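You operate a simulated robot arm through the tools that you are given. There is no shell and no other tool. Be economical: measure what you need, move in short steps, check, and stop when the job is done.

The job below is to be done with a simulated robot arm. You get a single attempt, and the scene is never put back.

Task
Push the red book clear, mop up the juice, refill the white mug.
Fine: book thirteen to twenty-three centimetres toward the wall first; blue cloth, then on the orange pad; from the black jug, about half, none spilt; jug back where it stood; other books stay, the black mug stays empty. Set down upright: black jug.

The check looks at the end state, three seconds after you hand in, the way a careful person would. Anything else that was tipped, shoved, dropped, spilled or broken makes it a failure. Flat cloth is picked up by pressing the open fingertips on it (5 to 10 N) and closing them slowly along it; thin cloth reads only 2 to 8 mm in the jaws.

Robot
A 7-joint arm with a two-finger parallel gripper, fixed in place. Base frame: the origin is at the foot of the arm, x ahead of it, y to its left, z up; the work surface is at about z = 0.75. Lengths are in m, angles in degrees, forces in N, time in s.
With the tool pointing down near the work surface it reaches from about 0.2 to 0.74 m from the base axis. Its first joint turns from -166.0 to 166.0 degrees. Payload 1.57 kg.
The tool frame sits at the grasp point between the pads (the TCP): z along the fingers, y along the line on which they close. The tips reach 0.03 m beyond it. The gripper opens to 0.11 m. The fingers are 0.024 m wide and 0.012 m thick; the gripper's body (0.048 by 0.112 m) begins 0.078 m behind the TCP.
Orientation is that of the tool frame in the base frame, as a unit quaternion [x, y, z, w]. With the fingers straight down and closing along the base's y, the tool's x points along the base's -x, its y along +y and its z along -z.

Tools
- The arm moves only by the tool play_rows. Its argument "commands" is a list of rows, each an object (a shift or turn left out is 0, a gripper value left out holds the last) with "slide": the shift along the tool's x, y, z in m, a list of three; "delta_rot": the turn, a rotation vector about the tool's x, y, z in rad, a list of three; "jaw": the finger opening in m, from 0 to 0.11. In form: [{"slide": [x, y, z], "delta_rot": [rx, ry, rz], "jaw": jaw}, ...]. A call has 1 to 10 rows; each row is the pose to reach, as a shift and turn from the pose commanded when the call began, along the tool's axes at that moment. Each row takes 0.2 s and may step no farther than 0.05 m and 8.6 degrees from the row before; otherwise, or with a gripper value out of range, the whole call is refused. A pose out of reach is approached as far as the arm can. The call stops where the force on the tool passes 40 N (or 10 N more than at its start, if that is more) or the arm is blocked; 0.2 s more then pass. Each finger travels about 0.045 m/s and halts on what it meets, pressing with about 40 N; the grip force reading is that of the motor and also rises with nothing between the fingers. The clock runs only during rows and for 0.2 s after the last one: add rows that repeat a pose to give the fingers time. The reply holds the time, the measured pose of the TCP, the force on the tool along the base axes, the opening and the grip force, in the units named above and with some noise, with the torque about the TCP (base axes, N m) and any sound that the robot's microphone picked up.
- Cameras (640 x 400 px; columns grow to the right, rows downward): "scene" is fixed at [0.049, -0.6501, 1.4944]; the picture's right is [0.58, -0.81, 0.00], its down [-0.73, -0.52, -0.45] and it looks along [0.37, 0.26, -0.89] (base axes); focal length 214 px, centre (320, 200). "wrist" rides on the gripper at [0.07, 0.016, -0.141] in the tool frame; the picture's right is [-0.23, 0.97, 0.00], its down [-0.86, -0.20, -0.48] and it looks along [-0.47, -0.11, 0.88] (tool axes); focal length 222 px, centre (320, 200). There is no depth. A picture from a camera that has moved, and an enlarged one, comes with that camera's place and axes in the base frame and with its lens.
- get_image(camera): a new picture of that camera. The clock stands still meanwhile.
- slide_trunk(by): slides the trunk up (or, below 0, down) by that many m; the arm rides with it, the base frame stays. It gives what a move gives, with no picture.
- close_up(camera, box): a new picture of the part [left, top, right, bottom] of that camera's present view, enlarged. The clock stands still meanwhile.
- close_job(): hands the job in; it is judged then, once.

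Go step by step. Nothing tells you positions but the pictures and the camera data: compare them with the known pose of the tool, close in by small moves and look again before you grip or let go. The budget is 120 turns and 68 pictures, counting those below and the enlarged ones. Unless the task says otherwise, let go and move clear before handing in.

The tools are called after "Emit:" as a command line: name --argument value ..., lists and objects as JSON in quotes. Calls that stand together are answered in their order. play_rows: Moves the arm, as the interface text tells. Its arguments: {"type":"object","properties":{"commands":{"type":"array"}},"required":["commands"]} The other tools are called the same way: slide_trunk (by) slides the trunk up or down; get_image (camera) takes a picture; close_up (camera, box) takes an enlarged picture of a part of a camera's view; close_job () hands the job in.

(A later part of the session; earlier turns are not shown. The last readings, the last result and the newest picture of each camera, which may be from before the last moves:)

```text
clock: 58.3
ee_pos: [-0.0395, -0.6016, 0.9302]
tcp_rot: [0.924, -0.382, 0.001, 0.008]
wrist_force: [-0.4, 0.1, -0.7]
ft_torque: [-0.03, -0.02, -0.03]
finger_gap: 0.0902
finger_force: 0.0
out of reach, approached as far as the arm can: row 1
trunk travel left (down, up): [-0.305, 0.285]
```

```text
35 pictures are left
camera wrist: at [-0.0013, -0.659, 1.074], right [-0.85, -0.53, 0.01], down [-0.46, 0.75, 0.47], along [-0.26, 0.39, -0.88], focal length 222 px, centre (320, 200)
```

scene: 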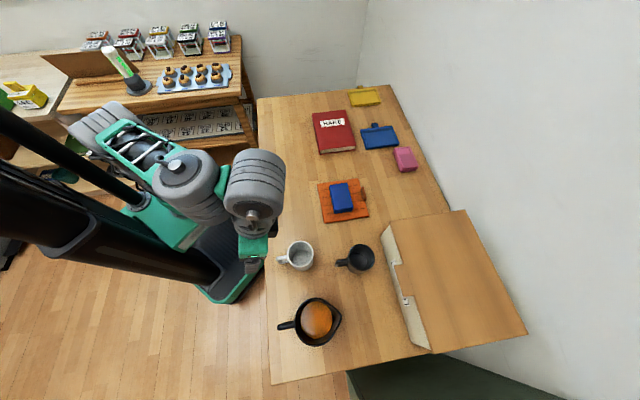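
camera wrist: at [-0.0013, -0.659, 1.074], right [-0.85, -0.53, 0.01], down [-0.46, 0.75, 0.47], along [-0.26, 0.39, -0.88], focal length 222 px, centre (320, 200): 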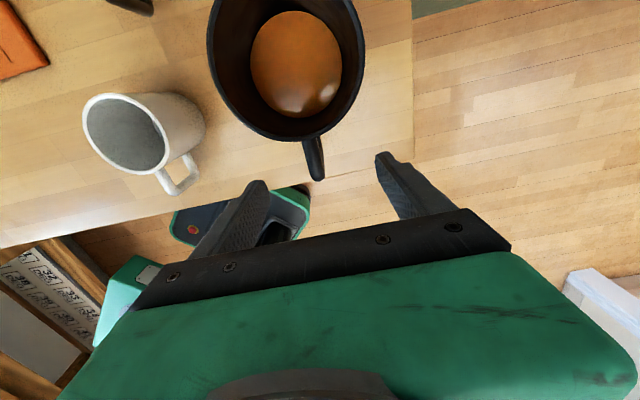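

Triangulating puts the handle's outer end near w = 0.385, s = −0.449, z ≈ 0.865. I'll make a small correction and descend so the fingers straddle the vertical bar.

Emit:
play_rows --commands '[{"slide": [-0.003, -0.004, 0.02]}, {"slide": [-0.003, -0.004, 0.045]}, {"slide": [-0.003, -0.004, 0.065]}, {"slide": [-0.003, -0.004, 0.08]}, {"slide": [-0.003, -0.004, 0.09]}, {"slide": [-0.003, -0.004, 0.09]}]'

Emit:
get_image --camera "wrist"

Emit:
close_up --camera "scene" --box '[230, 250, 370, 360]'

```text
clock: 59.7
ee_pos: [-0.0391, -0.5963, 0.8404]
tcp_rot: [0.924, -0.381, 0.0, 0.008]
wrist_force: [-0.2, -0.7, 0.0]
ft_torque: [-0.01, -0.02, -0.01]
finger_gap: 0.09
finger_force: 0.0
trunk travel left (down, up): [-0.305, 0.285]
```

```text
34 pictures are left
camera wrist: at [-0.0003, -0.6556, 0.9827], right [-0.85, -0.53, 0.01], down [-0.46, 0.75, 0.47], along [-0.26, 0.39, -0.88], focal length 222 px, centre (320, 200)
```

wrist: 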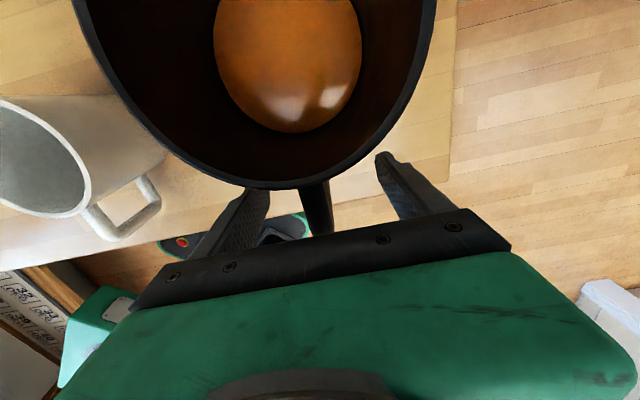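

```text
3.64 times, centred on (300, 305) of scene
camera zoom: at [0.049, -0.6501, 1.4944], right [0.58, -0.81, 0.0], down [-0.73, -0.52, -0.45], along [0.37, 0.26, -0.89], focal length 780 px, centre (393, -182)
```

zoom: 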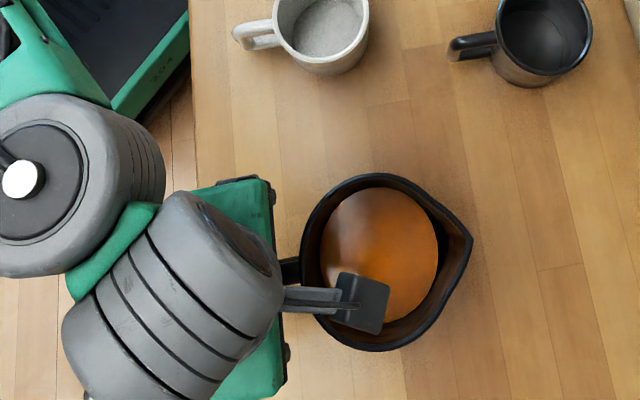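

The handle is centred between the fingers. I'll close slowly.

Emit:
play_rows --commands '[{"jaw": 0.075}, {"jaw": 0.06}, {"jaw": 0.045}, {"jaw": 0.035}, {"jaw": 0.025}, {"jaw": 0.018}, {"jaw": 0.012}, {"jaw": 0.006}, {"jaw": 0.004}, {"jaw": 0.004}]'

Emit:
get_image --camera "wrist"

```text
clock: 61.9
ee_pos: [-0.0379, -0.5981, 0.8397]
tcp_rot: [0.925, -0.38, 0.0, 0.007]
wrist_force: [0.7, -0.1, 2.3]
ft_torque: [0.21, -0.37, 0.1]
finger_gap: 0.0139
finger_force: 30.2
trunk travel left (down, up): [-0.305, 0.285]
```

```text
32 pictures are left
camera wrist: at [-0.0002, -0.6554, 0.983], right [-0.85, -0.53, 0.01], down [-0.47, 0.75, 0.47], along [-0.26, 0.39, -0.88], focal length 222 px, centre (320, 200)
```

wrist: 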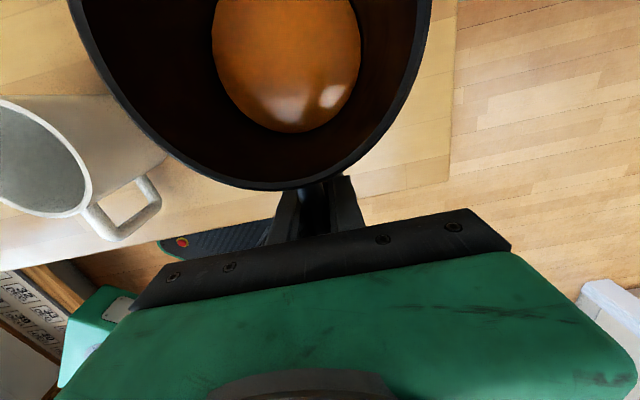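

The handle is gripped at 14 mm. I'll lift 2 cm slowly to check the hold.

Emit:
play_rows --commands '[{"slide": [0, 0, -0.003]}, {"slide": [0, 0, -0.007]}, {"slide": [0, 0, -0.011]}, {"slide": [0, 0, -0.015]}, {"slide": [0, 0, -0.02]}, {"slide": [0, 0, -0.02]}]'

Emit:
get_image --camera "wrist"

```text
clock: 63.3
ee_pos: [-0.0402, -0.5968, 0.862]
tcp_rot: [0.924, -0.382, 0.001, 0.007]
wrist_force: [0.4, -0.2, -5.9]
ft_torque: [0.29, 0.3, 0.01]
finger_gap: 0.0138
finger_force: 30.1
trunk travel left (down, up): [-0.305, 0.285]
```

```text
31 pictures are left
camera wrist: at [-0.0013, -0.6555, 1.0045], right [-0.85, -0.53, 0.01], down [-0.46, 0.75, 0.47], along [-0.26, 0.39, -0.88], focal length 222 px, centre (320, 200)
```

wrist: 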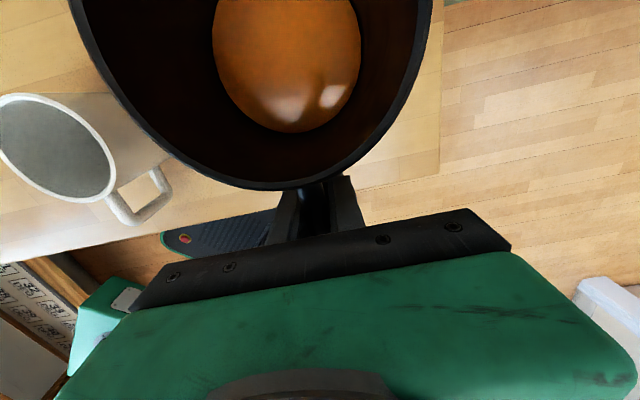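

The jug is held rigidly, weighs about 0.6 kg, and its liquid is level. I'll lift higher before turning.

Emit:
play_rows --commands '[{"slide": [0, 0, -0.01]}, {"slide": [0, 0, -0.03]}, {"slide": [0, 0, -0.055]}, {"slide": [0, 0, -0.08]}, {"slide": [0, 0, -0.105]}, {"slide": [0, 0, -0.13]}, {"slide": [0, 0, -0.15]}, {"slide": [0, 0, -0.165]}, {"slide": [0, 0, -0.17]}, {"slide": [0, 0, -0.17]}]'

```text
clock: 65.5
ee_pos: [-0.0341, -0.5795, 1.0226]
tcp_rot: [0.924, -0.381, 0.001, 0.008]
wrist_force: [0.1, 0.3, -5.3]
ft_torque: [0.28, 0.31, 0.0]
finger_gap: 0.0139
finger_force: 30.2
out of reach, approached as far as the arm can: row 7, 8, 9, 10
trunk travel left (down, up): [-0.305, 0.285]
```

The jug bottom is now about 9 cm above the mug rims. I'll move out over the table, then start the yaw turn slowly.

Emit:
play_rows --commands '[{"slide": [0.01, -0.008, 0]}, {"slide": [0.03, -0.024, 0]}, {"slide": [0.05, -0.04, 0]}, {"slide": [0.07, -0.056, 0]}, {"slide": [0.09, -0.072, 0]}, {"slide": [0.11, -0.088, 0]}, {"slide": [0.125, -0.1, 0]}, {"slide": [0.135, -0.11, 0]}, {"slide": [0.135, -0.11, 0]}]'

Emit:
play_rows --commands '[{"delta_rot": [0, 0, -0.06]}, {"delta_rot": [0, 0, -0.16]}, {"delta_rot": [0, 0, -0.27]}, {"delta_rot": [0, 0, -0.38]}, {"delta_rot": [0, 0, -0.49]}, {"delta_rot": [0, 0, -0.6]}, {"delta_rot": [0, 0, -0.71]}, {"delta_rot": [0, 0, -0.82]}, {"delta_rot": [0, 0, -0.92]}, {"delta_rot": [0, 0, -0.98]}]'

```text
clock: 67.5
ee_pos: [0.1363, -0.5865, 1.0149]
tcp_rot: [0.924, -0.382, 0.001, 0.008]
wrist_force: [0.5, -0.7, -6.4]
ft_torque: [0.35, 0.34, 0.0]
finger_gap: 0.0138
finger_force: 30.2
out of reach, approached as far as the arm can: row 5, 6, 7, 8, 9
trunk travel left (down, up): [-0.305, 0.285]
```

```text
clock: 69.7
ee_pos: [0.1364, -0.5878, 1.0151]
tcp_rot: [0.995, 0.1, -0.003, 0.007]
wrist_force: [-0.4, 0.6, -5.0]
ft_torque: [-0.08, 0.41, 0.01]
finger_gap: 0.0141
finger_force: 29.9
trunk travel left (down, up): [-0.305, 0.285]
```

Emit:
play_rows --commands '[{"delta_rot": [0, 0, -0.06]}, {"delta_rot": [0, 0, -0.16]}, {"delta_rot": [0, 0, -0.27]}, {"delta_rot": [0, 0, -0.38]}, {"delta_rot": [0, 0, -0.49]}, {"delta_rot": [0, 0, -0.6]}, {"delta_rot": [0, 0, -0.71]}, {"delta_rot": [0, 0, -0.82]}, {"delta_rot": [0, 0, -0.92]}, {"delta_rot": [0, 0, -0.98]}]'

Emit:
play_rows --commands '[{"delta_rot": [0, 0, -0.06]}, {"delta_rot": [0, 0, -0.16]}, {"delta_rot": [0, 0, -0.27]}, {"delta_rot": [0, 0, -0.38]}, {"delta_rot": [0, 0, -0.49]}, {"delta_rot": [0, 0, -0.6]}, {"delta_rot": [0, 0, -0.71]}, {"delta_rot": [0, 0, -0.82]}, {"delta_rot": [0, 0, -0.92]}, {"delta_rot": [0, 0, -0.98]}]'

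Emit:
get_image --camera "scene"

```text
clock: 71.9
ee_pos: [0.1365, -0.5875, 1.0126]
tcp_rot: [0.831, 0.557, -0.007, 0.005]
wrist_force: [0.2, -0.2, -4.9]
ft_torque: [-0.41, 0.18, -0.01]
finger_gap: 0.0141
finger_force: 30.2
trunk travel left (down, up): [-0.305, 0.285]
```

```text
clock: 72.9
ee_pos: [0.1359, -0.5888, 1.0125]
tcp_rot: [0.709, 0.705, -0.008, 0.007]
wrist_force: [0.3, -5.2, -11.4]
ft_torque: [-0.08, 0.17, -0.08]
finger_gap: 0.0139
finger_force: 30.1
trunk travel left (down, up): [-0.305, 0.285]
stopped in row 5: the force on the tool passed its limit at 84 N (the readings are from after the stop); the commanded pose is now the measured one
```

```text
30 pictures are left
```

scene: 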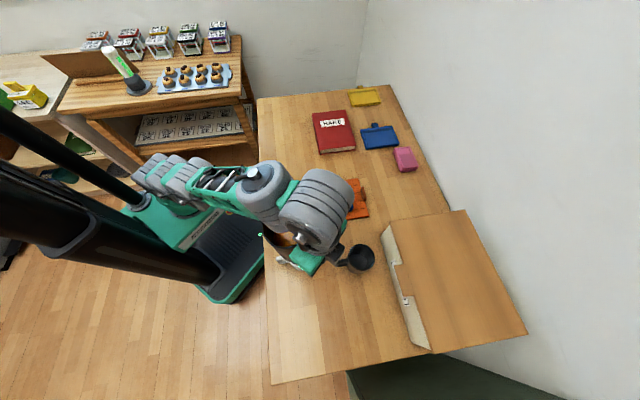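

The jug probably touched the forearm above it. I'll turn back a little and check.

Emit:
play_rows --commands '[{"delta_rot": [0, 0, 0.07]}, {"delta_rot": [0, 0, 0.15]}, {"delta_rot": [0, 0, 0.25]}, {"delta_rot": [0, 0, 0.3]}]'

Emit:
get_image --camera "wrist"

Emit:
close_up --camera "scene" --box '[250, 200, 400, 300]'

```text
clock: 73.9
ee_pos: [0.136, -0.589, 1.0135]
tcp_rot: [0.807, 0.59, -0.008, 0.008]
wrist_force: [-0.2, 0.4, -5.5]
ft_torque: [-0.37, 0.12, -0.04]
finger_gap: 0.0136
finger_force: 30.2
trunk travel left (down, up): [-0.305, 0.285]
```

```text
29 pictures are left
camera wrist: at [0.1738, -0.5238, 1.1546], right [0.86, -0.51, 0.01], down [-0.45, -0.74, 0.5], along [-0.25, -0.43, -0.87], focal length 222 px, centre (320, 200)
```

wrist: 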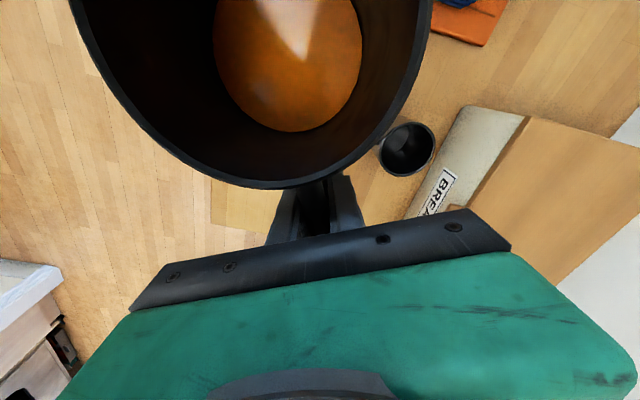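

```text
4.00 times, centred on (325, 250) of scene
camera zoom: at [0.049, -0.6501, 1.4944], right [0.58, -0.81, 0.0], down [-0.73, -0.52, -0.45], along [0.37, 0.26, -0.89], focal length 858 px, centre (300, 0)
```

zoom: 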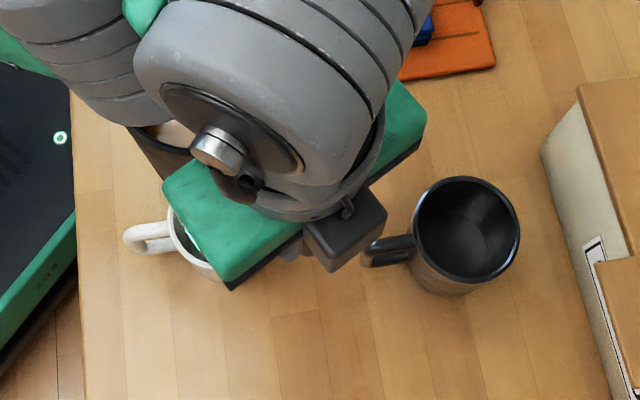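

No liquid was lost and the grip is unchanged. The spout now points mostly inward toward the robot at 72°, clear of the forearm, which is good enough to pour with. I'll position so the spout ends up at the white mug and begin tilting, staying below the spill angle.

Emit:
play_rows --commands '[{"slide": [-0.02, -0.006, 0]}, {"slide": [-0.045, -0.014, 0]}, {"slide": [-0.07, -0.022, 0]}, {"slide": [-0.085, -0.0265, 0]}, {"slide": [-0.085, -0.0265, 0]}]'

Emit:
play_rows --commands '[{"delta_rot": [0, -0.05, 0]}, {"delta_rot": [0, -0.12, 0]}, {"delta_rot": [0, -0.2, 0]}, {"delta_rot": [0, -0.28, 0]}, {"delta_rot": [0, -0.36, 0]}, {"delta_rot": [0, -0.44, 0]}, {"delta_rot": [0, -0.5, 0]}, {"delta_rot": [0, -0.52, 0]}, {"delta_rot": [0, -0.52, 0]}]'

Emit:
get_image --camera "scene"

Emit:
get_image --camera "wrist"

```text
clock: 75.1
ee_pos: [0.0954, -0.6055, 0.9906]
tcp_rot: [0.807, 0.591, -0.007, 0.008]
wrist_force: [0.0, 0.3, -6.1]
ft_torque: [-0.39, 0.16, 0.03]
finger_gap: 0.014
finger_force: 29.7
out of reach, approached as far as the arm can: row 1, 2, 3, 4, 5
trunk travel left (down, up): [-0.305, 0.285]
```

```text
clock: 77.1
ee_pos: [0.1338, -0.6127, 1.0643]
tcp_rot: [0.793, 0.567, -0.203, 0.094]
wrist_force: [-0.2, -0.9, -6.1]
ft_torque: [-0.32, 0.05, 0.03]
finger_gap: 0.0138
finger_force: 30.5
out of reach, approached as far as the arm can: row 1, 2, 3, 4, 5, 6, 7, 8, 9
trunk travel left (down, up): [-0.305, 0.285]
```

```text
27 pictures are left
```

scene: 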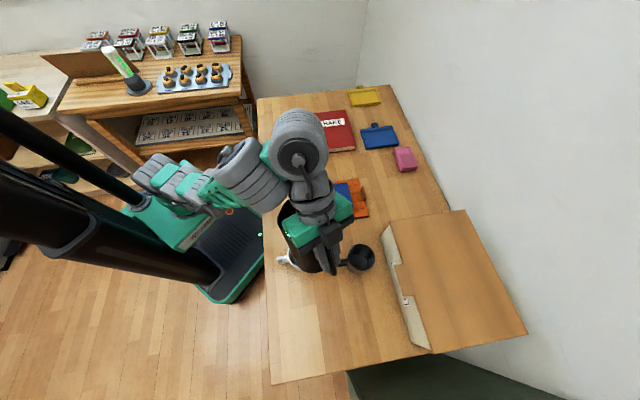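

```text
26 pictures are left
camera wrist: at [0.1982, -0.5033, 1.1604], right [0.85, -0.53, 0.02], down [-0.32, -0.49, 0.81], along [-0.42, -0.7, -0.58], focal length 222 px, centre (320, 200)
```

wrist: 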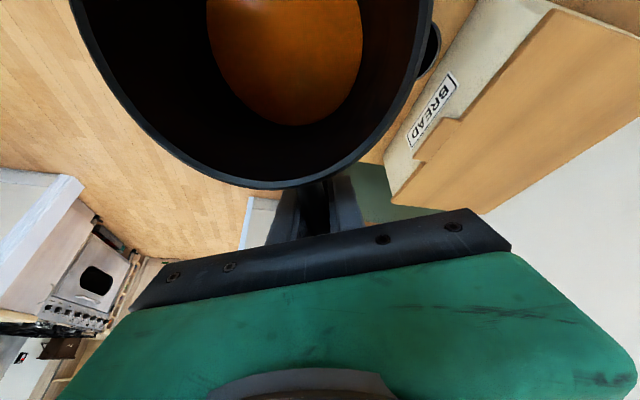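

The arm is working high relative to its shoulder, which limits it. Nothing has spilled. I'll raise the trunk, which only lifts everything, and then lower the hand relative to the shoulder.

Emit:
slide_trunk --by 0.2

```text
clock: 79.3
ee_pos: [0.1341, -0.6107, 1.2637]
tcp_rot: [0.793, 0.566, -0.203, 0.095]
wrist_force: [0.2, 0.2, -5.5]
ft_torque: [-0.31, 0.1, -0.02]
finger_gap: 0.014
finger_force: 30.6
trunk travel left (down, up): [-0.505, 0.085]
```

Emit:
play_rows --commands '[{"slide": [0.005, -0.001, 0.025]}, {"slide": [0.013, -0.002, 0.066]}, {"slide": [0.021, -0.004, 0.107]}, {"slide": [0.029, -0.005, 0.148]}, {"slide": [0.037, -0.0065, 0.189]}, {"slide": [0.045, -0.008, 0.23]}, {"slide": [0.05, -0.0088, 0.2544]}, {"slide": [0.05, -0.0088, 0.2544]}]'

```text
clock: 81.1
ee_pos: [0.0918, -0.6638, 1.0486]
tcp_rot: [0.797, 0.567, -0.191, 0.081]
wrist_force: [-1.7, -0.7, -6.1]
ft_torque: [-0.31, 0.06, 0.02]
finger_gap: 0.0139
finger_force: 30.1
out of reach, approached as far as the arm can: row 1, 2, 3, 4, 5, 6, 7, 8
trunk travel left (down, up): [-0.505, 0.085]
```

Emit:
get_image --camera "scene"

```text
25 pictures are left
```

scene: 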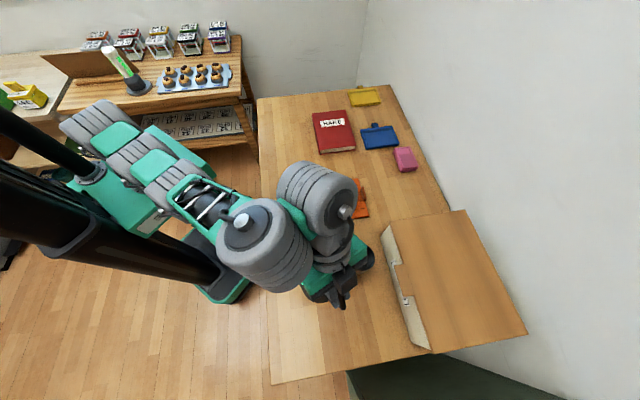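

The arm is folded tightly at the elbow because this tilt pulls the wrist inward. A sideways pour direction (spout toward about 30° in base axes) puts the wrist beside the arm instead. I'll untilt and turn there.

Emit:
play_rows --commands '[{"slide": [0.004, -0.013, 0.001], "delta_rot": [0.007, 0.053, 0.088]}, {"slide": [0.008, -0.027, 0.001], "delta_rot": [0.015, 0.106, 0.176]}, {"slide": [0.0125, -0.04, 0.002], "delta_rot": [0.022, 0.158, 0.263]}, {"slide": [0.017, -0.0535, 0.003], "delta_rot": [0.03, 0.211, 0.351]}, {"slide": [0.021, -0.067, 0.0035], "delta_rot": [0.037, 0.264, 0.439]}, {"slide": [0.025, -0.08, 0.004], "delta_rot": [0.044, 0.3165, 0.5265]}, {"slide": [0.029, -0.094, 0.005], "delta_rot": [0.052, 0.369, 0.614]}, {"slide": [0.0335, -0.107, 0.0057], "delta_rot": [0.059, 0.422, 0.702]}, {"slide": [0.0335, -0.107, 0.0057], "delta_rot": [0.059, 0.422, 0.702]}]'

Emit:
get_image --camera "scene"

```text
clock: 83.1
ee_pos: [-0.0019, -0.5979, 1.0395]
tcp_rot: [0.965, 0.261, -0.008, 0.016]
wrist_force: [-1.5, 0.4, -4.8]
ft_torque: [-0.21, 0.33, 0.01]
finger_gap: 0.0138
finger_force: 30.2
out of reach, approached as far as the arm can: row 1, 2, 3, 4, 5, 6
trunk travel left (down, up): [-0.505, 0.085]
```

```text
24 pictures are left
```

scene: 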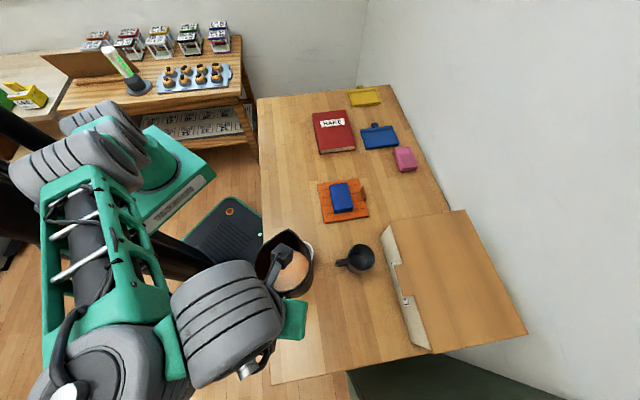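

That pose was reached with the jug upright. I'll tilt gently to 40°, which is still below the spill angle.

Emit:
play_rows --commands '[{"delta_rot": [0, -0.05, 0]}, {"delta_rot": [0, -0.13, 0]}, {"delta_rot": [0, -0.21, 0]}, {"delta_rot": [0, -0.29, 0]}, {"delta_rot": [0, -0.37, 0]}, {"delta_rot": [0, -0.45, 0]}, {"delta_rot": [0, -0.53, 0]}, {"delta_rot": [0, -0.61, 0]}, {"delta_rot": [0, -0.68, 0]}, {"delta_rot": [0, -0.7, 0]}]'

Emit:
get_image --camera "scene"

Emit:
get_image --camera "wrist"

```text
clock: 85.3
ee_pos: [-0.0002, -0.651, 1.0451]
tcp_rot: [0.937, 0.25, -0.231, 0.076]
wrist_force: [-0.4, -0.3, -5.3]
ft_torque: [-0.15, 0.32, 0.02]
finger_gap: 0.014
finger_force: 30.3
out of reach, approached as far as the arm can: row 1, 2, 3, 4, 5, 6, 7, 8, 9, 10
trunk travel left (down, up): [-0.505, 0.085]
```

```text
23 pictures are left
```

scene: 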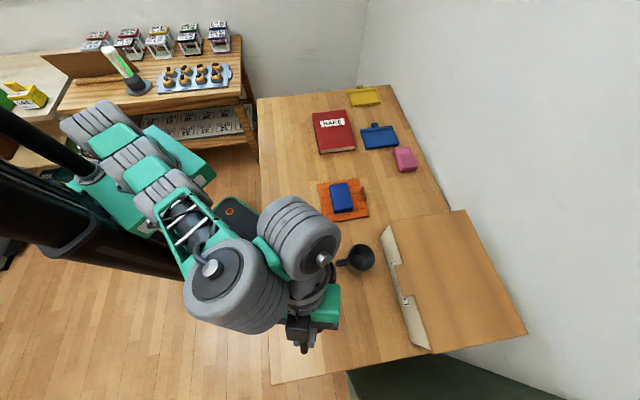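

```text
22 pictures are left
camera wrist: at [0.1171, -0.5978, 1.1389], right [0.32, -0.94, 0.13], down [-0.57, -0.08, 0.82], along [-0.76, -0.34, -0.56], focal length 222 px, centre (320, 200)
```

wrist: 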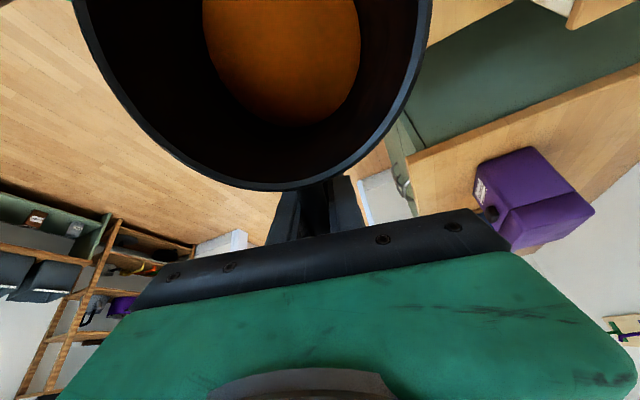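

The elbow's fold limit is the constraint, so I want the shoulder farther from the wrist. I'll raise the arm first, then lower the trunk by the same amount and try the tilt again.

Emit:
play_rows --commands '[{"slide": [-0.01, -0.003, -0.022]}, {"slide": [-0.02, -0.007, -0.046]}, {"slide": [-0.03, -0.011, -0.07]}, {"slide": [-0.04, -0.015, -0.094]}, {"slide": [-0.05, -0.019, -0.118]}, {"slide": [-0.058, -0.022, -0.14]}, {"slide": [-0.058, -0.022, -0.14]}]'

Emit:
slide_trunk --by -0.12

```text
clock: 86.9
ee_pos: [0.0012, -0.6216, 1.1996]
tcp_rot: [0.937, 0.251, -0.23, 0.076]
wrist_force: [0.0, -0.3, -6.0]
ft_torque: [-0.14, 0.29, -0.02]
finger_gap: 0.0137
finger_force: 30.4
trunk travel left (down, up): [-0.505, 0.085]
```

```text
clock: 88.4
ee_pos: [0.0004, -0.6216, 1.0803]
tcp_rot: [0.937, 0.251, -0.231, 0.077]
wrist_force: [-0.5, 0.1, -5.2]
ft_torque: [-0.15, 0.28, 0.0]
finger_gap: 0.014
finger_force: 30.8
trunk travel left (down, up): [-0.385, 0.205]
```

Emit:
play_rows --commands '[{"delta_rot": [0, -0.06, 0]}, {"delta_rot": [0, -0.13, 0]}, {"delta_rot": [0, -0.2, 0]}, {"delta_rot": [0, -0.26, 0]}, {"delta_rot": [0, -0.26, 0]}]'

```text
clock: 89.6
ee_pos: [-0.0086, -0.618, 1.0767]
tcp_rot: [0.926, 0.25, -0.266, 0.096]
wrist_force: [-0.2, 0.1, -5.9]
ft_torque: [-0.12, 0.25, -0.03]
finger_gap: 0.0138
finger_force: 30.4
out of reach, approached as far as the arm can: row 1, 2, 3, 4, 5
trunk travel left (down, up): [-0.385, 0.205]
```

The wrist's bend angle is what limits this side. With the elbow where it is, tilting toward the wall is the aligned direction, given a high shoulder. I'll raise the trunk and swing the spout to about 100°, keeping the jug close to upright.

Emit:
slide_trunk --by 0.2

Emit:
play_rows --commands '[{"slide": [0.0175, 0.0068, -0.0014], "delta_rot": [-0.0454, 0.0299, -0.1122]}, {"slide": [0.035, 0.0136, -0.0027], "delta_rot": [-0.0908, 0.0598, -0.2244]}, {"slide": [0.0524, 0.0204, -0.004], "delta_rot": [-0.1362, 0.0897, -0.3366]}, {"slide": [0.07, 0.0272, -0.0054], "delta_rot": [-0.1816, 0.1196, -0.4488]}, {"slide": [0.0873, 0.034, -0.0068], "delta_rot": [-0.227, 0.1495, -0.561]}, {"slide": [0.1048, 0.0408, -0.0081], "delta_rot": [-0.2724, 0.1794, -0.6732]}, {"slide": [0.1222, 0.0476, -0.0095], "delta_rot": [-0.3178, 0.2093, -0.7854]}, {"slide": [0.1397, 0.0544, -0.0108], "delta_rot": [-0.3632, 0.2392, -0.8976]}, {"slide": [0.1571, 0.0612, -0.0122], "delta_rot": [-0.4086, 0.2691, -1.0098]}, {"slide": [0.1746, 0.068, -0.0135], "delta_rot": [-0.454, 0.299, -1.122]}]'

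Emit:
get_image --camera "scene"

```text
clock: 91.8
ee_pos: [-0.0093, -0.6198, 1.2766]
tcp_rot: [0.926, 0.25, -0.266, 0.096]
wrist_force: [-1.0, -0.2, -5.2]
ft_torque: [-0.15, 0.24, -0.01]
finger_gap: 0.0141
finger_force: 30.6
trunk travel left (down, up): [-0.585, 0.005]
```

```text
clock: 94.0
ee_pos: [0.161, -0.617, 1.207]
tcp_rot: [0.637, 0.76, -0.082, 0.099]
wrist_force: [0.5, 0.4, -4.9]
ft_torque: [-0.36, -0.07, -0.01]
finger_gap: 0.0143
finger_force: 30.2
out of reach, approached as far as the arm can: row 1, 2, 3, 4, 5, 6, 7, 8, 9, 10
trunk travel left (down, up): [-0.585, 0.005]
```

```text
21 pictures are left
```

scene: 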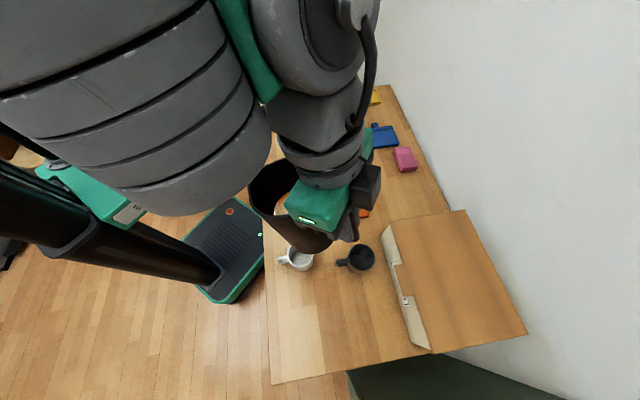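

The jug is stable at about a 15° tilt with the spout toward the robot and the forearm clear. I'll lower it toward pouring height.

Emit:
play_rows --commands '[{"slide": [-0.001, -0.001, 0.025]}, {"slide": [-0.002, -0.003, 0.06]}, {"slide": [-0.003, -0.005, 0.095]}, {"slide": [-0.004, -0.007, 0.13]}, {"slide": [-0.005, -0.008, 0.16]}, {"slide": [-0.0055, -0.0088, 0.172]}, {"slide": [-0.0055, -0.0088, 0.172]}]'

Emit:
play_rows --commands '[{"delta_rot": [0, -0.06, 0]}, {"delta_rot": [0, -0.13, 0]}, {"delta_rot": [0, -0.2, 0]}, {"delta_rot": [0, -0.27, 0]}, {"delta_rot": [0, -0.34, 0]}, {"delta_rot": [0, -0.4, 0]}, {"delta_rot": [0, -0.44, 0]}, {"delta_rot": [0, -0.44, 0]}]'

```text
clock: 95.6
ee_pos: [0.1636, -0.6706, 1.0401]
tcp_rot: [0.637, 0.76, -0.084, 0.1]
wrist_force: [-0.3, 0.0, -5.4]
ft_torque: [-0.38, -0.08, -0.01]
finger_gap: 0.0139
finger_force: 30.3
out of reach, approached as far as the arm can: row 1, 2, 3
trunk travel left (down, up): [-0.585, 0.005]
```

```text
clock: 97.4
ee_pos: [0.1624, -0.6729, 1.0622]
tcp_rot: [0.635, 0.758, -0.093, 0.117]
wrist_force: [0.5, 0.4, -5.2]
ft_torque: [-0.37, -0.09, -0.02]
finger_gap: 0.0139
finger_force: 30.5
out of reach, approached as far as the arm can: row 1, 2, 3, 4, 5, 6, 7, 8
trunk travel left (down, up): [-0.585, 0.005]
```

The limits here come from joint geometry. It would be better to pour with the spout pointing outward, using the opposite wrist yaw. I'll return the jug to its spot, regrip it, and test the pour pose empty first. Now I'm swinging back upright.

Emit:
play_rows --commands '[{"slide": [0.0096, -0.0147, -0.0029], "delta_rot": [0.019, 0.0256, 0.1213]}, {"slide": [0.0192, -0.0293, -0.0058], "delta_rot": [0.038, 0.0512, 0.2426]}, {"slide": [0.0289, -0.044, -0.0086], "delta_rot": [0.057, 0.0768, 0.3639]}, {"slide": [0.0385, -0.0586, -0.0115], "delta_rot": [0.076, 0.1024, 0.4852]}, {"slide": [0.0481, -0.0733, -0.0144], "delta_rot": [0.095, 0.128, 0.6065]}, {"slide": [0.0577, -0.088, -0.0173], "delta_rot": [0.114, 0.1536, 0.7278]}, {"slide": [0.0673, -0.1026, -0.0202], "delta_rot": [0.133, 0.1792, 0.8491]}, {"slide": [0.077, -0.1173, -0.023], "delta_rot": [0.152, 0.2048, 0.9704]}, {"slide": [0.0866, -0.1319, -0.0259], "delta_rot": [0.171, 0.2304, 1.0917]}, {"slide": [0.0962, -0.1466, -0.0288], "delta_rot": [0.19, 0.256, 1.213]}]'

```text
clock: 99.6
ee_pos: [-0.0004, -0.606, 1.0599]
tcp_rot: [0.966, 0.258, 0.0, -0.001]
wrist_force: [-0.2, 0.4, -5.1]
ft_torque: [-0.2, 0.34, 0.01]
finger_gap: 0.0138
finger_force: 30.6
out of reach, approached as far as the arm can: row 3, 4, 5, 6, 7, 8, 9, 10
trunk travel left (down, up): [-0.585, 0.005]
```

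Upright and stable. Returning means turning the spout toward the wall anyway, so I'll do that now with the trunk high and test the inward tilt gently, within the no-spill range.

Emit:
play_rows --commands '[{"slide": [0.006, -0.0104, 0], "delta_rot": [0, 0, 0.1309]}, {"slide": [0.012, -0.0208, 0], "delta_rot": [0, 0, 0.2618]}, {"slide": [0.018, -0.0312, 0], "delta_rot": [0, 0, 0.3927]}, {"slide": [0.024, -0.0416, 0], "delta_rot": [0, 0, 0.5236]}, {"slide": [0.03, -0.052, 0], "delta_rot": [0, 0, 0.6545]}, {"slide": [0.036, -0.0624, 0], "delta_rot": [0, 0, 0.7854]}, {"slide": [0.042, -0.0728, 0], "delta_rot": [0, 0, 0.9163]}, {"slide": [0.048, -0.0832, 0], "delta_rot": [0, 0, 1.0472]}, {"slide": [0.054, -0.0936, 0], "delta_rot": [0, 0, 1.1781]}, {"slide": [0.06, -0.104, 0], "delta_rot": [0, 0, 1.309]}]'

Emit:
play_rows --commands '[{"delta_rot": [0, -0.05, 0]}, {"delta_rot": [0, -0.12, 0]}, {"delta_rot": [0, -0.2, 0]}, {"delta_rot": [0, -0.28, 0]}, {"delta_rot": [0, -0.36, 0]}, {"delta_rot": [0, -0.43, 0]}, {"delta_rot": [0, -0.49, 0]}, {"delta_rot": [0, -0.52, 0]}, {"delta_rot": [0, -0.52, 0]}]'

```text
clock: 101.8
ee_pos: [-0.2034, -0.486, 1.145]
tcp_rot: [0.948, -0.317, 0.038, -0.01]
wrist_force: [-0.9, 1.2, -5.9]
ft_torque: [0.2, 0.33, 0.05]
finger_gap: 0.0139
finger_force: 30.4
out of reach, approached as far as the arm can: row 1, 2, 3, 4, 5, 6, 7, 8, 9, 10
trunk travel left (down, up): [-0.585, 0.005]
```

```text
clock: 103.8
ee_pos: [-0.2007, -0.5016, 1.1445]
tcp_rot: [0.928, -0.303, -0.197, -0.091]
wrist_force: [0.0, -0.2, -6.2]
ft_torque: [0.21, 0.24, -0.01]
finger_gap: 0.0139
finger_force: 30.4
out of reach, approached as far as the arm can: row 1, 2, 3, 4, 5, 6, 7, 8, 9
trunk travel left (down, up): [-0.585, 0.005]
```

That drifted near a joint limit, so this hold won't do. I'll level the jug and lower the trunk again to take it home.

Emit:
play_rows --commands '[{"delta_rot": [-0.003, 0.075, 0.026]}, {"delta_rot": [-0.006, 0.15, 0.052]}, {"delta_rot": [-0.01, 0.25, 0.087]}, {"delta_rot": [-0.014, 0.35, 0.122]}, {"delta_rot": [-0.0176, 0.4375, 0.152]}, {"delta_rot": [-0.0176, 0.4375, 0.152]}]'

Emit:
slide_trunk --by -0.14

Emit:
get_image --camera "scene"

```text
clock: 105.2
ee_pos: [-0.1944, -0.522, 1.1548]
tcp_rot: [0.926, -0.376, -0.002, -0.02]
wrist_force: [0.5, 0.1, -5.3]
ft_torque: [0.28, 0.32, 0.0]
finger_gap: 0.0139
finger_force: 30.3
out of reach, approached as far as the arm can: row 1, 2, 3, 4, 5
trunk travel left (down, up): [-0.585, 0.005]
```

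```text
clock: 106.8
ee_pos: [-0.1929, -0.5211, 1.017]
tcp_rot: [0.926, -0.376, -0.003, -0.02]
wrist_force: [0.4, -0.7, -4.9]
ft_torque: [0.27, 0.3, -0.01]
finger_gap: 0.014
finger_force: 30.5
trunk travel left (down, up): [-0.445, 0.145]
```

```text
20 pictures are left
```

scene: 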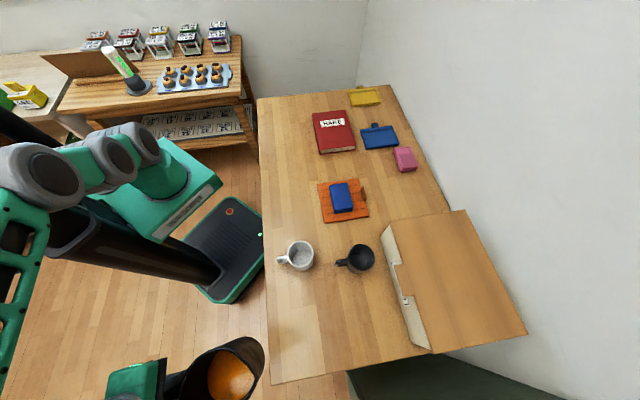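

The table is intact and the jug still holds its liquid. I'll move above its original spot.

Emit:
play_rows --commands '[{"slide": [0.02, -0.007, 0]}, {"slide": [0.05, -0.017, 0]}, {"slide": [0.08, -0.027, 0]}, {"slide": [0.11, -0.037, 0.005]}, {"slide": [0.14, -0.047, 0.01]}, {"slide": [0.158, -0.053, 0.015], "delta_rot": [0, 0.02, 0]}, {"slide": [0.1635, -0.055, 0.02], "delta_rot": [0, 0.02, 0]}, {"slide": [0.1635, -0.055, 0.02], "delta_rot": [0, 0.02, 0]}]'

```text
clock: 108.7
ee_pos: [-0.0357, -0.5958, 0.9933]
tcp_rot: [0.926, -0.376, 0.007, -0.016]
wrist_force: [0.1, -0.8, -5.9]
ft_torque: [0.29, 0.31, -0.02]
finger_gap: 0.014
finger_force: 30.6
trunk travel left (down, up): [-0.445, 0.145]
```

I'm over the spot. I'll fix a 2–3° lean and lower toward the table.

Emit:
play_rows --commands '[{"slide": [0, 0.0016, 0.01], "delta_rot": [-0.024, 0, 0.004]}, {"slide": [0, 0.0032, 0.03], "delta_rot": [-0.048, 0, 0.008]}, {"slide": [0, 0.0032, 0.06], "delta_rot": [-0.048, 0, 0.008]}, {"slide": [0, 0.0032, 0.09], "delta_rot": [-0.048, 0, 0.008]}, {"slide": [0, 0.0032, 0.115], "delta_rot": [-0.048, 0, 0.008]}, {"slide": [0, 0.0032, 0.135], "delta_rot": [-0.048, 0, 0.008]}, {"slide": [0, 0.0032, 0.145], "delta_rot": [-0.048, 0, 0.008]}, {"slide": [0, 0.0032, 0.145], "delta_rot": [-0.048, 0, 0.008]}]'

Emit:
close_up --camera "scene" --box '[230, 250, 370, 360]'

```text
clock: 110.5
ee_pos: [-0.0467, -0.6302, 0.8765]
tcp_rot: [0.925, -0.379, -0.002, 0.002]
wrist_force: [-0.6, 0.2, -5.6]
ft_torque: [0.31, 0.32, 0.01]
finger_gap: 0.0138
finger_force: 30.7
out of reach, approached as far as the arm can: row 1, 4, 5, 6, 7, 8
trunk travel left (down, up): [-0.445, 0.145]
```

```text
3.64 times, centred on (300, 305) of scene
camera zoom: at [0.049, -0.6501, 1.4944], right [0.58, -0.81, 0.0], down [-0.73, -0.52, -0.45], along [0.37, 0.26, -0.89], focal length 780 px, centre (393, -182)
```

zoom: 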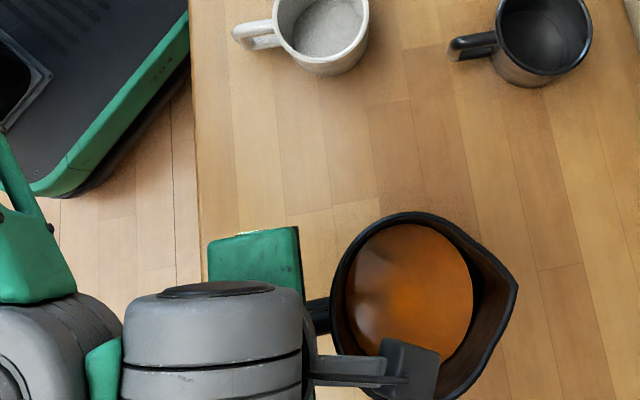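

The arm folds up too much at this trunk height. I'll raise the hand, lower the trunk to the height used for gripping, and approach again.

Emit:
play_rows --commands '[{"slide": [0, 0, -0.03]}, {"slide": [-0.008, 0, -0.06]}, {"slide": [-0.015, -0.005, -0.09]}, {"slide": [-0.017, -0.0105, -0.12]}, {"slide": [-0.017, -0.0205, -0.14]}, {"slide": [-0.017, -0.0285, -0.15]}, {"slide": [-0.017, -0.0285, -0.15]}]'

Emit:
slide_trunk --by -0.14

```text
clock: 112.0
ee_pos: [-0.0369, -0.5972, 1.0278]
tcp_rot: [0.925, -0.38, -0.002, 0.006]
wrist_force: [-0.5, 0.5, -5.9]
ft_torque: [0.29, 0.31, -0.01]
finger_gap: 0.0138
finger_force: 30.2
trunk travel left (down, up): [-0.445, 0.145]
```

```text
clock: 113.7
ee_pos: [-0.0368, -0.5967, 0.8887]
tcp_rot: [0.925, -0.38, -0.002, 0.006]
wrist_force: [1.0, 0.2, -5.2]
ft_torque: [0.24, 0.28, -0.02]
finger_gap: 0.0138
finger_force: 29.9
trunk travel left (down, up): [-0.305, 0.285]
```

The pose matches the grip spot within 2 mm. I'll lower to touch the table.

Emit:
play_rows --commands '[{"slide": [0, 0.0015, 0.015]}, {"slide": [0, 0.0015, 0.03]}, {"slide": [0, 0.0015, 0.04]}, {"slide": [0, 0.0015, 0.046]}, {"slide": [0, 0.0015, 0.048]}, {"slide": [0, 0.0015, 0.048]}]'

Emit:
close_up --camera "scene" --box '[230, 250, 370, 360]'

```text
clock: 115.1
ee_pos: [-0.0409, -0.598, 0.8409]
tcp_rot: [0.924, -0.381, -0.002, 0.009]
wrist_force: [-3.2, 3.0, 14.6]
ft_torque: [-0.22, -1.18, 0.17]
finger_gap: 0.0138
finger_force: 29.9
trunk travel left (down, up): [-0.305, 0.285]
```

```text
3.64 times, centred on (300, 305) of scene
camera zoom: at [0.049, -0.6501, 1.4944], right [0.58, -0.81, 0.0], down [-0.73, -0.52, -0.45], along [0.37, 0.26, -0.89], focal length 780 px, centre (393, -182)
```

zoom: 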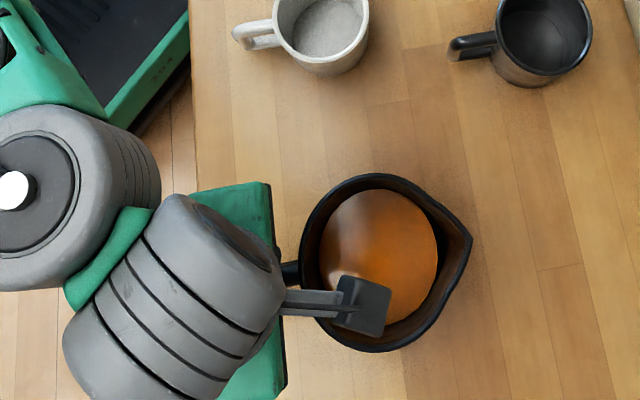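

The jug is back in its original place, and the image matches the earlier one. I'll relieve the pressure, release and lift off.

Emit:
play_rows --commands '[{"slide": [0, 0, -0.0008]}, {"slide": [0, 0, -0.0008], "jaw": 0.025}, {"slide": [0, 0, -0.0008], "jaw": 0.04}, {"slide": [0, 0, -0.0008], "jaw": 0.06}, {"slide": [0, 0, -0.0008], "jaw": 0.08}, {"slide": [0, 0, -0.0008], "jaw": 0.09}, {"slide": [0, 0, -0.03]}, {"slide": [0, 0, -0.075]}, {"slide": [0, 0, -0.12]}, {"slide": [0, 0, -0.15]}]'

Emit:
play_rows --commands '[{"slide": [0.04, -0.02, 0]}, {"slide": [0.07, -0.05, 0]}, {"slide": [0.07, -0.05, 0], "delta_rot": [0, 0, -0.145]}, {"slide": [0.07, -0.05, 0], "delta_rot": [0, 0, -0.29]}, {"slide": [0.07, -0.05, 0], "delta_rot": [0, 0, -0.435]}, {"slide": [0.07, -0.05, 0], "delta_rot": [0, 0, -0.58]}, {"slide": [0.07, -0.05, 0], "delta_rot": [0, 0, -0.725]}, {"slide": [0.07, -0.05, 0], "delta_rot": [0, 0, -0.87]}, {"slide": [0.07, -0.05, 0], "delta_rot": [0, 0, -1.015]}, {"slide": [0.07, -0.05, 0], "delta_rot": [0, 0, -1.16]}]'

Emit:
play_rows --commands '[{"delta_rot": [0, 0, -0.145]}, {"delta_rot": [0, 0, -0.29]}, {"delta_rot": [0, 0, -0.435]}, {"delta_rot": [0, 0, -0.58]}, {"delta_rot": [0, 0, -0.725]}, {"delta_rot": [0, 0, -0.87]}, {"delta_rot": [0, 0, -1.015]}, {"delta_rot": [0, 0, -1.16]}, {"delta_rot": [0, 0, -1.305]}, {"delta_rot": [0, 0, -1.45]}]'

Emit:
play_rows --commands '[{"delta_rot": [0, 0, -0.145]}, {"delta_rot": [0, 0, -0.29]}, {"delta_rot": [0, 0, -0.435]}, {"delta_rot": [0, 0, -0.532]}, {"delta_rot": [0, 0, -0.532]}]'

```text
clock: 117.3
ee_pos: [-0.038, -0.5958, 0.9884]
tcp_rot: [0.925, -0.38, -0.003, 0.004]
wrist_force: [0.3, 0.2, 0.4]
ft_torque: [-0.02, -0.02, -0.02]
finger_gap: 0.0898
finger_force: 0.0
trunk travel left (down, up): [-0.305, 0.285]
```

```text
clock: 119.5
ee_pos: [0.0481, -0.6042, 0.9849]
tcp_rot: [0.982, 0.19, -0.006, 0.004]
wrist_force: [-0.8, -0.2, -0.8]
ft_torque: [0.06, -0.01, 0.02]
finger_gap: 0.0899
finger_force: 0.0
out of reach, approached as far as the arm can: row 1, 2, 3, 4, 5, 6, 7, 8, 9, 10
trunk travel left (down, up): [-0.305, 0.285]
```

```text
clock: 121.7
ee_pos: [0.0479, -0.6043, 0.9842]
tcp_rot: [0.609, 0.793, -0.007, -0.001]
wrist_force: [0.3, -0.2, 0.5]
ft_torque: [0.01, 0.01, 0.01]
finger_gap: 0.0899
finger_force: 0.1
trunk travel left (down, up): [-0.305, 0.285]
```

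```text
clock: 122.9
ee_pos: [0.0488, -0.6042, 0.9845]
tcp_rot: [0.379, 0.925, -0.006, -0.002]
wrist_force: [-0.6, -1.2, 0.7]
ft_torque: [0.0, -0.03, 0.02]
finger_gap: 0.0902
finger_force: 0.0
trunk travel left (down, up): [-0.305, 0.285]
```

Now in the unflipped yaw with an empty hand. I'll raise the trunk and dry-run the inward tilt at the pour spot.

Emit:
play_rows --commands '[{"slide": [0.03, 0.032, 0]}, {"slide": [0.06, 0.064, 0]}, {"slide": [0.09, 0.096, 0]}, {"slide": [0.115, 0.122, 0]}, {"slide": [0.115, 0.122, 0]}]'

Emit:
slide_trunk --by 0.22

Emit:
play_rows --commands '[{"slide": [0, 0, 0.04]}, {"slide": [0, 0, 0.08]}, {"slide": [0, 0, 0.12]}, {"slide": [0, 0, 0.16]}, {"slide": [0, 0, 0.18]}, {"slide": [0, 0, 0.18]}]'

Emit:
play_rows --commands '[{"delta_rot": [0, 0.1, 0]}, {"delta_rot": [0, 0.2, 0]}, {"delta_rot": [0, 0.3, 0]}, {"delta_rot": [0, 0.4, 0]}, {"delta_rot": [0, 0.5, 0]}, {"delta_rot": [0, 0.6, 0]}, {"delta_rot": [0, 0.7, 0]}, {"delta_rot": [0, 0.8, 0]}]'

```text
clock: 124.1
ee_pos: [0.054, -0.4346, 0.9863]
tcp_rot: [0.38, 0.925, -0.006, -0.002]
wrist_force: [0.6, 0.3, 0.1]
ft_torque: [0.02, -0.01, 0.03]
finger_gap: 0.0899
finger_force: 0.1
trunk travel left (down, up): [-0.305, 0.285]
```

```text
clock: 126.5
ee_pos: [0.0544, -0.4352, 1.2063]
tcp_rot: [0.38, 0.925, -0.005, -0.003]
wrist_force: [0.3, -0.2, -0.6]
ft_torque: [-0.02, 0.01, -0.01]
finger_gap: 0.09
finger_force: 0.0
trunk travel left (down, up): [-0.525, 0.065]
```

```text
clock: 127.8
ee_pos: [0.0687, -0.4499, 1.0407]
tcp_rot: [0.38, 0.925, 0.01, 0.008]
wrist_force: [-0.7, -0.5, 0.7]
ft_torque: [0.01, 0.0, 0.01]
finger_gap: 0.09
finger_force: 0.0
out of reach, approached as far as the arm can: row 5
trunk travel left (down, up): [-0.525, 0.065]
```

```text
clock: 129.2
ee_pos: [0.0558, -0.4388, 1.0229]
tcp_rot: [0.369, 0.894, 0.093, -0.237]
wrist_force: [-3.9, -4.1, -39.5]
ft_torque: [1.05, -0.09, -0.09]
finger_gap: 0.0897
finger_force: 0.0
trunk travel left (down, up): [-0.525, 0.065]
stopped in row 6: the force on the tool passed its limit at 110 N (the readings are from after the stop); the commanded pose is now the measured one
```

Inward tilt reaches only about 29° before the hand meets the forearm. The sideways pour with this wrist yaw should have more room, so I'll dry-run that: untilt, turn 70°, then tilt.

Emit:
play_rows --commands '[{"delta_rot": [0, -0.1, 0]}, {"delta_rot": [0, -0.2, 0]}, {"delta_rot": [0, -0.3, 0]}, {"delta_rot": [0, -0.4, 0]}, {"delta_rot": [0, -0.515, 0]}, {"delta_rot": [0, -0.515, 0]}]'

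Emit:
play_rows --commands '[{"slide": [-0.01, -0.01, 0], "delta_rot": [0, 0, -0.12]}, {"slide": [-0.02, -0.02, 0], "delta_rot": [0, 0, -0.24]}, {"slide": [-0.03, -0.03, 0], "delta_rot": [0, 0, -0.36]}, {"slide": [-0.04, -0.04, 0], "delta_rot": [0, 0, -0.48]}, {"slide": [-0.05, -0.055, 0], "delta_rot": [0, 0, -0.6]}, {"slide": [-0.06, -0.07, 0], "delta_rot": [0, 0, -0.72]}, {"slide": [-0.07, -0.085, 0], "delta_rot": [0, 0, -0.84]}, {"slide": [-0.073, -0.1, 0], "delta_rot": [0, 0, -0.96]}, {"slide": [-0.073, -0.105, 0], "delta_rot": [0, 0, -1.08]}, {"slide": [-0.073, -0.105, 0], "delta_rot": [0, 0, -1.222]}]'

Emit:
play_rows --commands '[{"delta_rot": [0, 0.12, 0]}, {"delta_rot": [0, 0.24, 0]}, {"delta_rot": [0, 0.36, 0]}, {"delta_rot": [0, 0.48, 0]}, {"delta_rot": [0, 0.6, 0]}, {"delta_rot": [0, 0.72, 0]}, {"delta_rot": [0, 0.84, 0]}, {"delta_rot": [0, 0.96, 0]}, {"delta_rot": [0, 1.08, 0]}, {"delta_rot": [0, 1.2, 0]}]'

```text
clock: 130.6
ee_pos: [0.0542, -0.4462, 1.0354]
tcp_rot: [0.381, 0.925, 0.0, -0.004]
wrist_force: [0.1, -0.5, -0.2]
ft_torque: [0.02, -0.03, 0.03]
finger_gap: 0.0897
finger_force: 0.1
out of reach, approached as far as the arm can: row 5, 6
trunk travel left (down, up): [-0.525, 0.065]
```

```text
clock: 132.8
ee_pos: [0.0322, -0.5657, 1.026]
tcp_rot: [-0.22, 0.976, -0.001, -0.005]
wrist_force: [0.4, -0.5, 0.5]
ft_torque: [-0.02, 0.02, 0.01]
finger_gap: 0.0899
finger_force: 0.1
out of reach, approached as far as the arm can: row 1, 2, 3, 4, 5
trunk travel left (down, up): [-0.525, 0.065]
```

```text
clock: 135.0
ee_pos: [0.0545, -0.6328, 1.0723]
tcp_rot: [-0.211, 0.949, -0.046, -0.23]
wrist_force: [0.1, -1.0, 0.2]
ft_torque: [-0.03, -0.01, -0.04]
finger_gap: 0.09
finger_force: 0.0
out of reach, approached as far as the arm can: row 1, 2, 3, 4, 5, 6, 7, 8, 9, 10
trunk travel left (down, up): [-0.525, 0.065]
```

These dry runs show tilts of about ±30° either way from vertical. So if I grip the handle with the tool already leaning about 40° toward the jug, I only need about 25–30° the other way to pour. I'll go back to the robot side of the jug with the trunk low and test that forward lean.

Emit:
play_rows --commands '[{"slide": [0.0107, 0.0171, 0.0023], "delta_rot": [-0.028, -0.0419, 0.1198]}, {"slide": [0.0214, 0.0342, 0.0046], "delta_rot": [-0.056, -0.0838, 0.2396]}, {"slide": [0.032, 0.0512, 0.0069], "delta_rot": [-0.084, -0.1257, 0.3594]}, {"slide": [0.0427, 0.0683, 0.0092], "delta_rot": [-0.112, -0.1676, 0.4792]}, {"slide": [0.0534, 0.0854, 0.0115], "delta_rot": [-0.14, -0.2095, 0.599]}, {"slide": [0.0641, 0.1024, 0.0137], "delta_rot": [-0.168, -0.2514, 0.7188]}, {"slide": [0.0748, 0.1195, 0.016], "delta_rot": [-0.196, -0.2933, 0.8386]}, {"slide": [0.0854, 0.1366, 0.0183], "delta_rot": [-0.224, -0.3352, 0.9584]}, {"slide": [0.0961, 0.1536, 0.0206], "delta_rot": [-0.252, -0.3771, 1.0782]}, {"slide": [0.1068, 0.1707, 0.0229], "delta_rot": [-0.28, -0.419, 1.198]}]'

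Emit:
slide_trunk --by -0.18

```text
clock: 137.2
ee_pos: [-0.1185, -0.5238, 1.1099]
tcp_rot: [0.383, 0.924, 0.0, 0.0]
wrist_force: [0.0, 0.5, 0.9]
ft_torque: [0.0, -0.03, -0.01]
finger_gap: 0.0901
finger_force: 0.1
trunk travel left (down, up): [-0.525, 0.065]
```

```text
clock: 139.2
ee_pos: [-0.1175, -0.5225, 0.9296]
tcp_rot: [0.382, 0.924, 0.0, -0.001]
wrist_force: [0.7, -0.1, 0.1]
ft_torque: [0.01, 0.02, 0.01]
finger_gap: 0.0901
finger_force: 0.1
trunk travel left (down, up): [-0.345, 0.245]
```

Emit:
play_rows --commands '[{"slide": [0, 0, -0.04]}, {"slide": [0, 0, -0.08]}, {"slide": [0, 0, -0.12]}, {"slide": [0, 0, -0.14]}, {"slide": [0, 0, -0.14]}]'

Emit:
slide_trunk --by -0.18

Emit:
play_rows --commands '[{"delta_rot": [0, -0.1, 0]}, {"delta_rot": [0, -0.2, 0]}, {"delta_rot": [0, -0.3, 0]}, {"delta_rot": [0, -0.4, 0]}, {"delta_rot": [0, -0.5, 0]}, {"delta_rot": [0, -0.6, 0]}, {"delta_rot": [0, -0.7, 0]}, {"delta_rot": [0, -0.785, 0]}, {"delta_rot": [0, -0.785, 0]}]'

Emit:
get_image --camera "scene"

```text
clock: 140.4
ee_pos: [-0.1174, -0.5219, 1.0671]
tcp_rot: [0.382, 0.924, 0.001, 0.001]
wrist_force: [0.2, 0.0, -0.3]
ft_torque: [-0.02, -0.02, 0.02]
finger_gap: 0.0902
finger_force: 0.0
trunk travel left (down, up): [-0.345, 0.245]
```

```text
clock: 142.4
ee_pos: [-0.1186, -0.5231, 0.8869]
tcp_rot: [0.382, 0.924, 0.0, 0.0]
wrist_force: [-0.2, 0.1, 1.0]
ft_torque: [-0.01, 0.02, 0.02]
finger_gap: 0.0901
finger_force: 0.0
trunk travel left (down, up): [-0.165, 0.425]
```

```text
clock: 144.4
ee_pos: [-0.1098, -0.5283, 0.8891]
tcp_rot: [0.373, 0.895, -0.102, 0.221]
wrist_force: [-0.4, -0.7, 0.6]
ft_torque: [0.01, 0.01, 0.0]
finger_gap: 0.09
finger_force: 0.1
out of reach, approached as far as the arm can: row 6, 7, 8, 9
trunk travel left (down, up): [-0.165, 0.425]
```

```text
17 pictures are left
```

scene: 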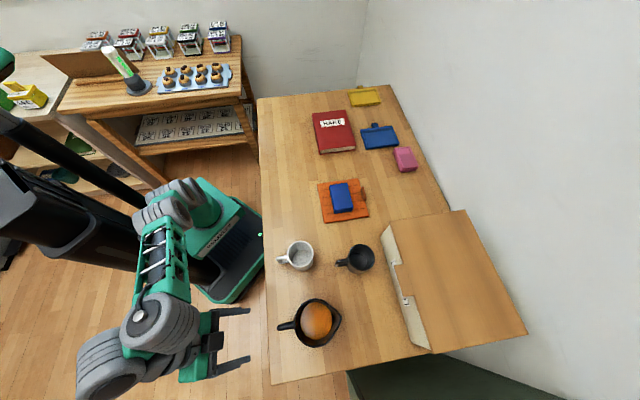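

The lean stops at about 28° here. I'll move closer to the handle, with the fingers straddling it, and see whether more lean is available there.

Emit:
play_rows --commands '[{"slide": [-0.02, 0, 0.011]}, {"slide": [-0.04, 0, 0.022]}, {"slide": [-0.0563, 0, 0.03]}, {"slide": [-0.0563, 0, 0.03], "delta_rot": [0, -0.08, 0]}, {"slide": [-0.0563, 0, 0.03], "delta_rot": [0, -0.16, 0]}, {"slide": [-0.0563, 0, 0.03], "delta_rot": [0, -0.24, 0]}, {"slide": [-0.0563, 0, 0.03], "delta_rot": [0, -0.24, 0]}]'

```text
clock: 146.0
ee_pos: [-0.0584, -0.5773, 0.8907]
tcp_rot: [0.373, 0.888, -0.12, 0.24]
wrist_force: [-0.3, -0.6, 0.5]
ft_torque: [-0.01, 0.05, -0.01]
finger_gap: 0.0901
finger_force: 0.1
out of reach, approached as far as the arm can: row 4, 5, 6, 7
trunk travel left (down, up): [-0.165, 0.425]
```

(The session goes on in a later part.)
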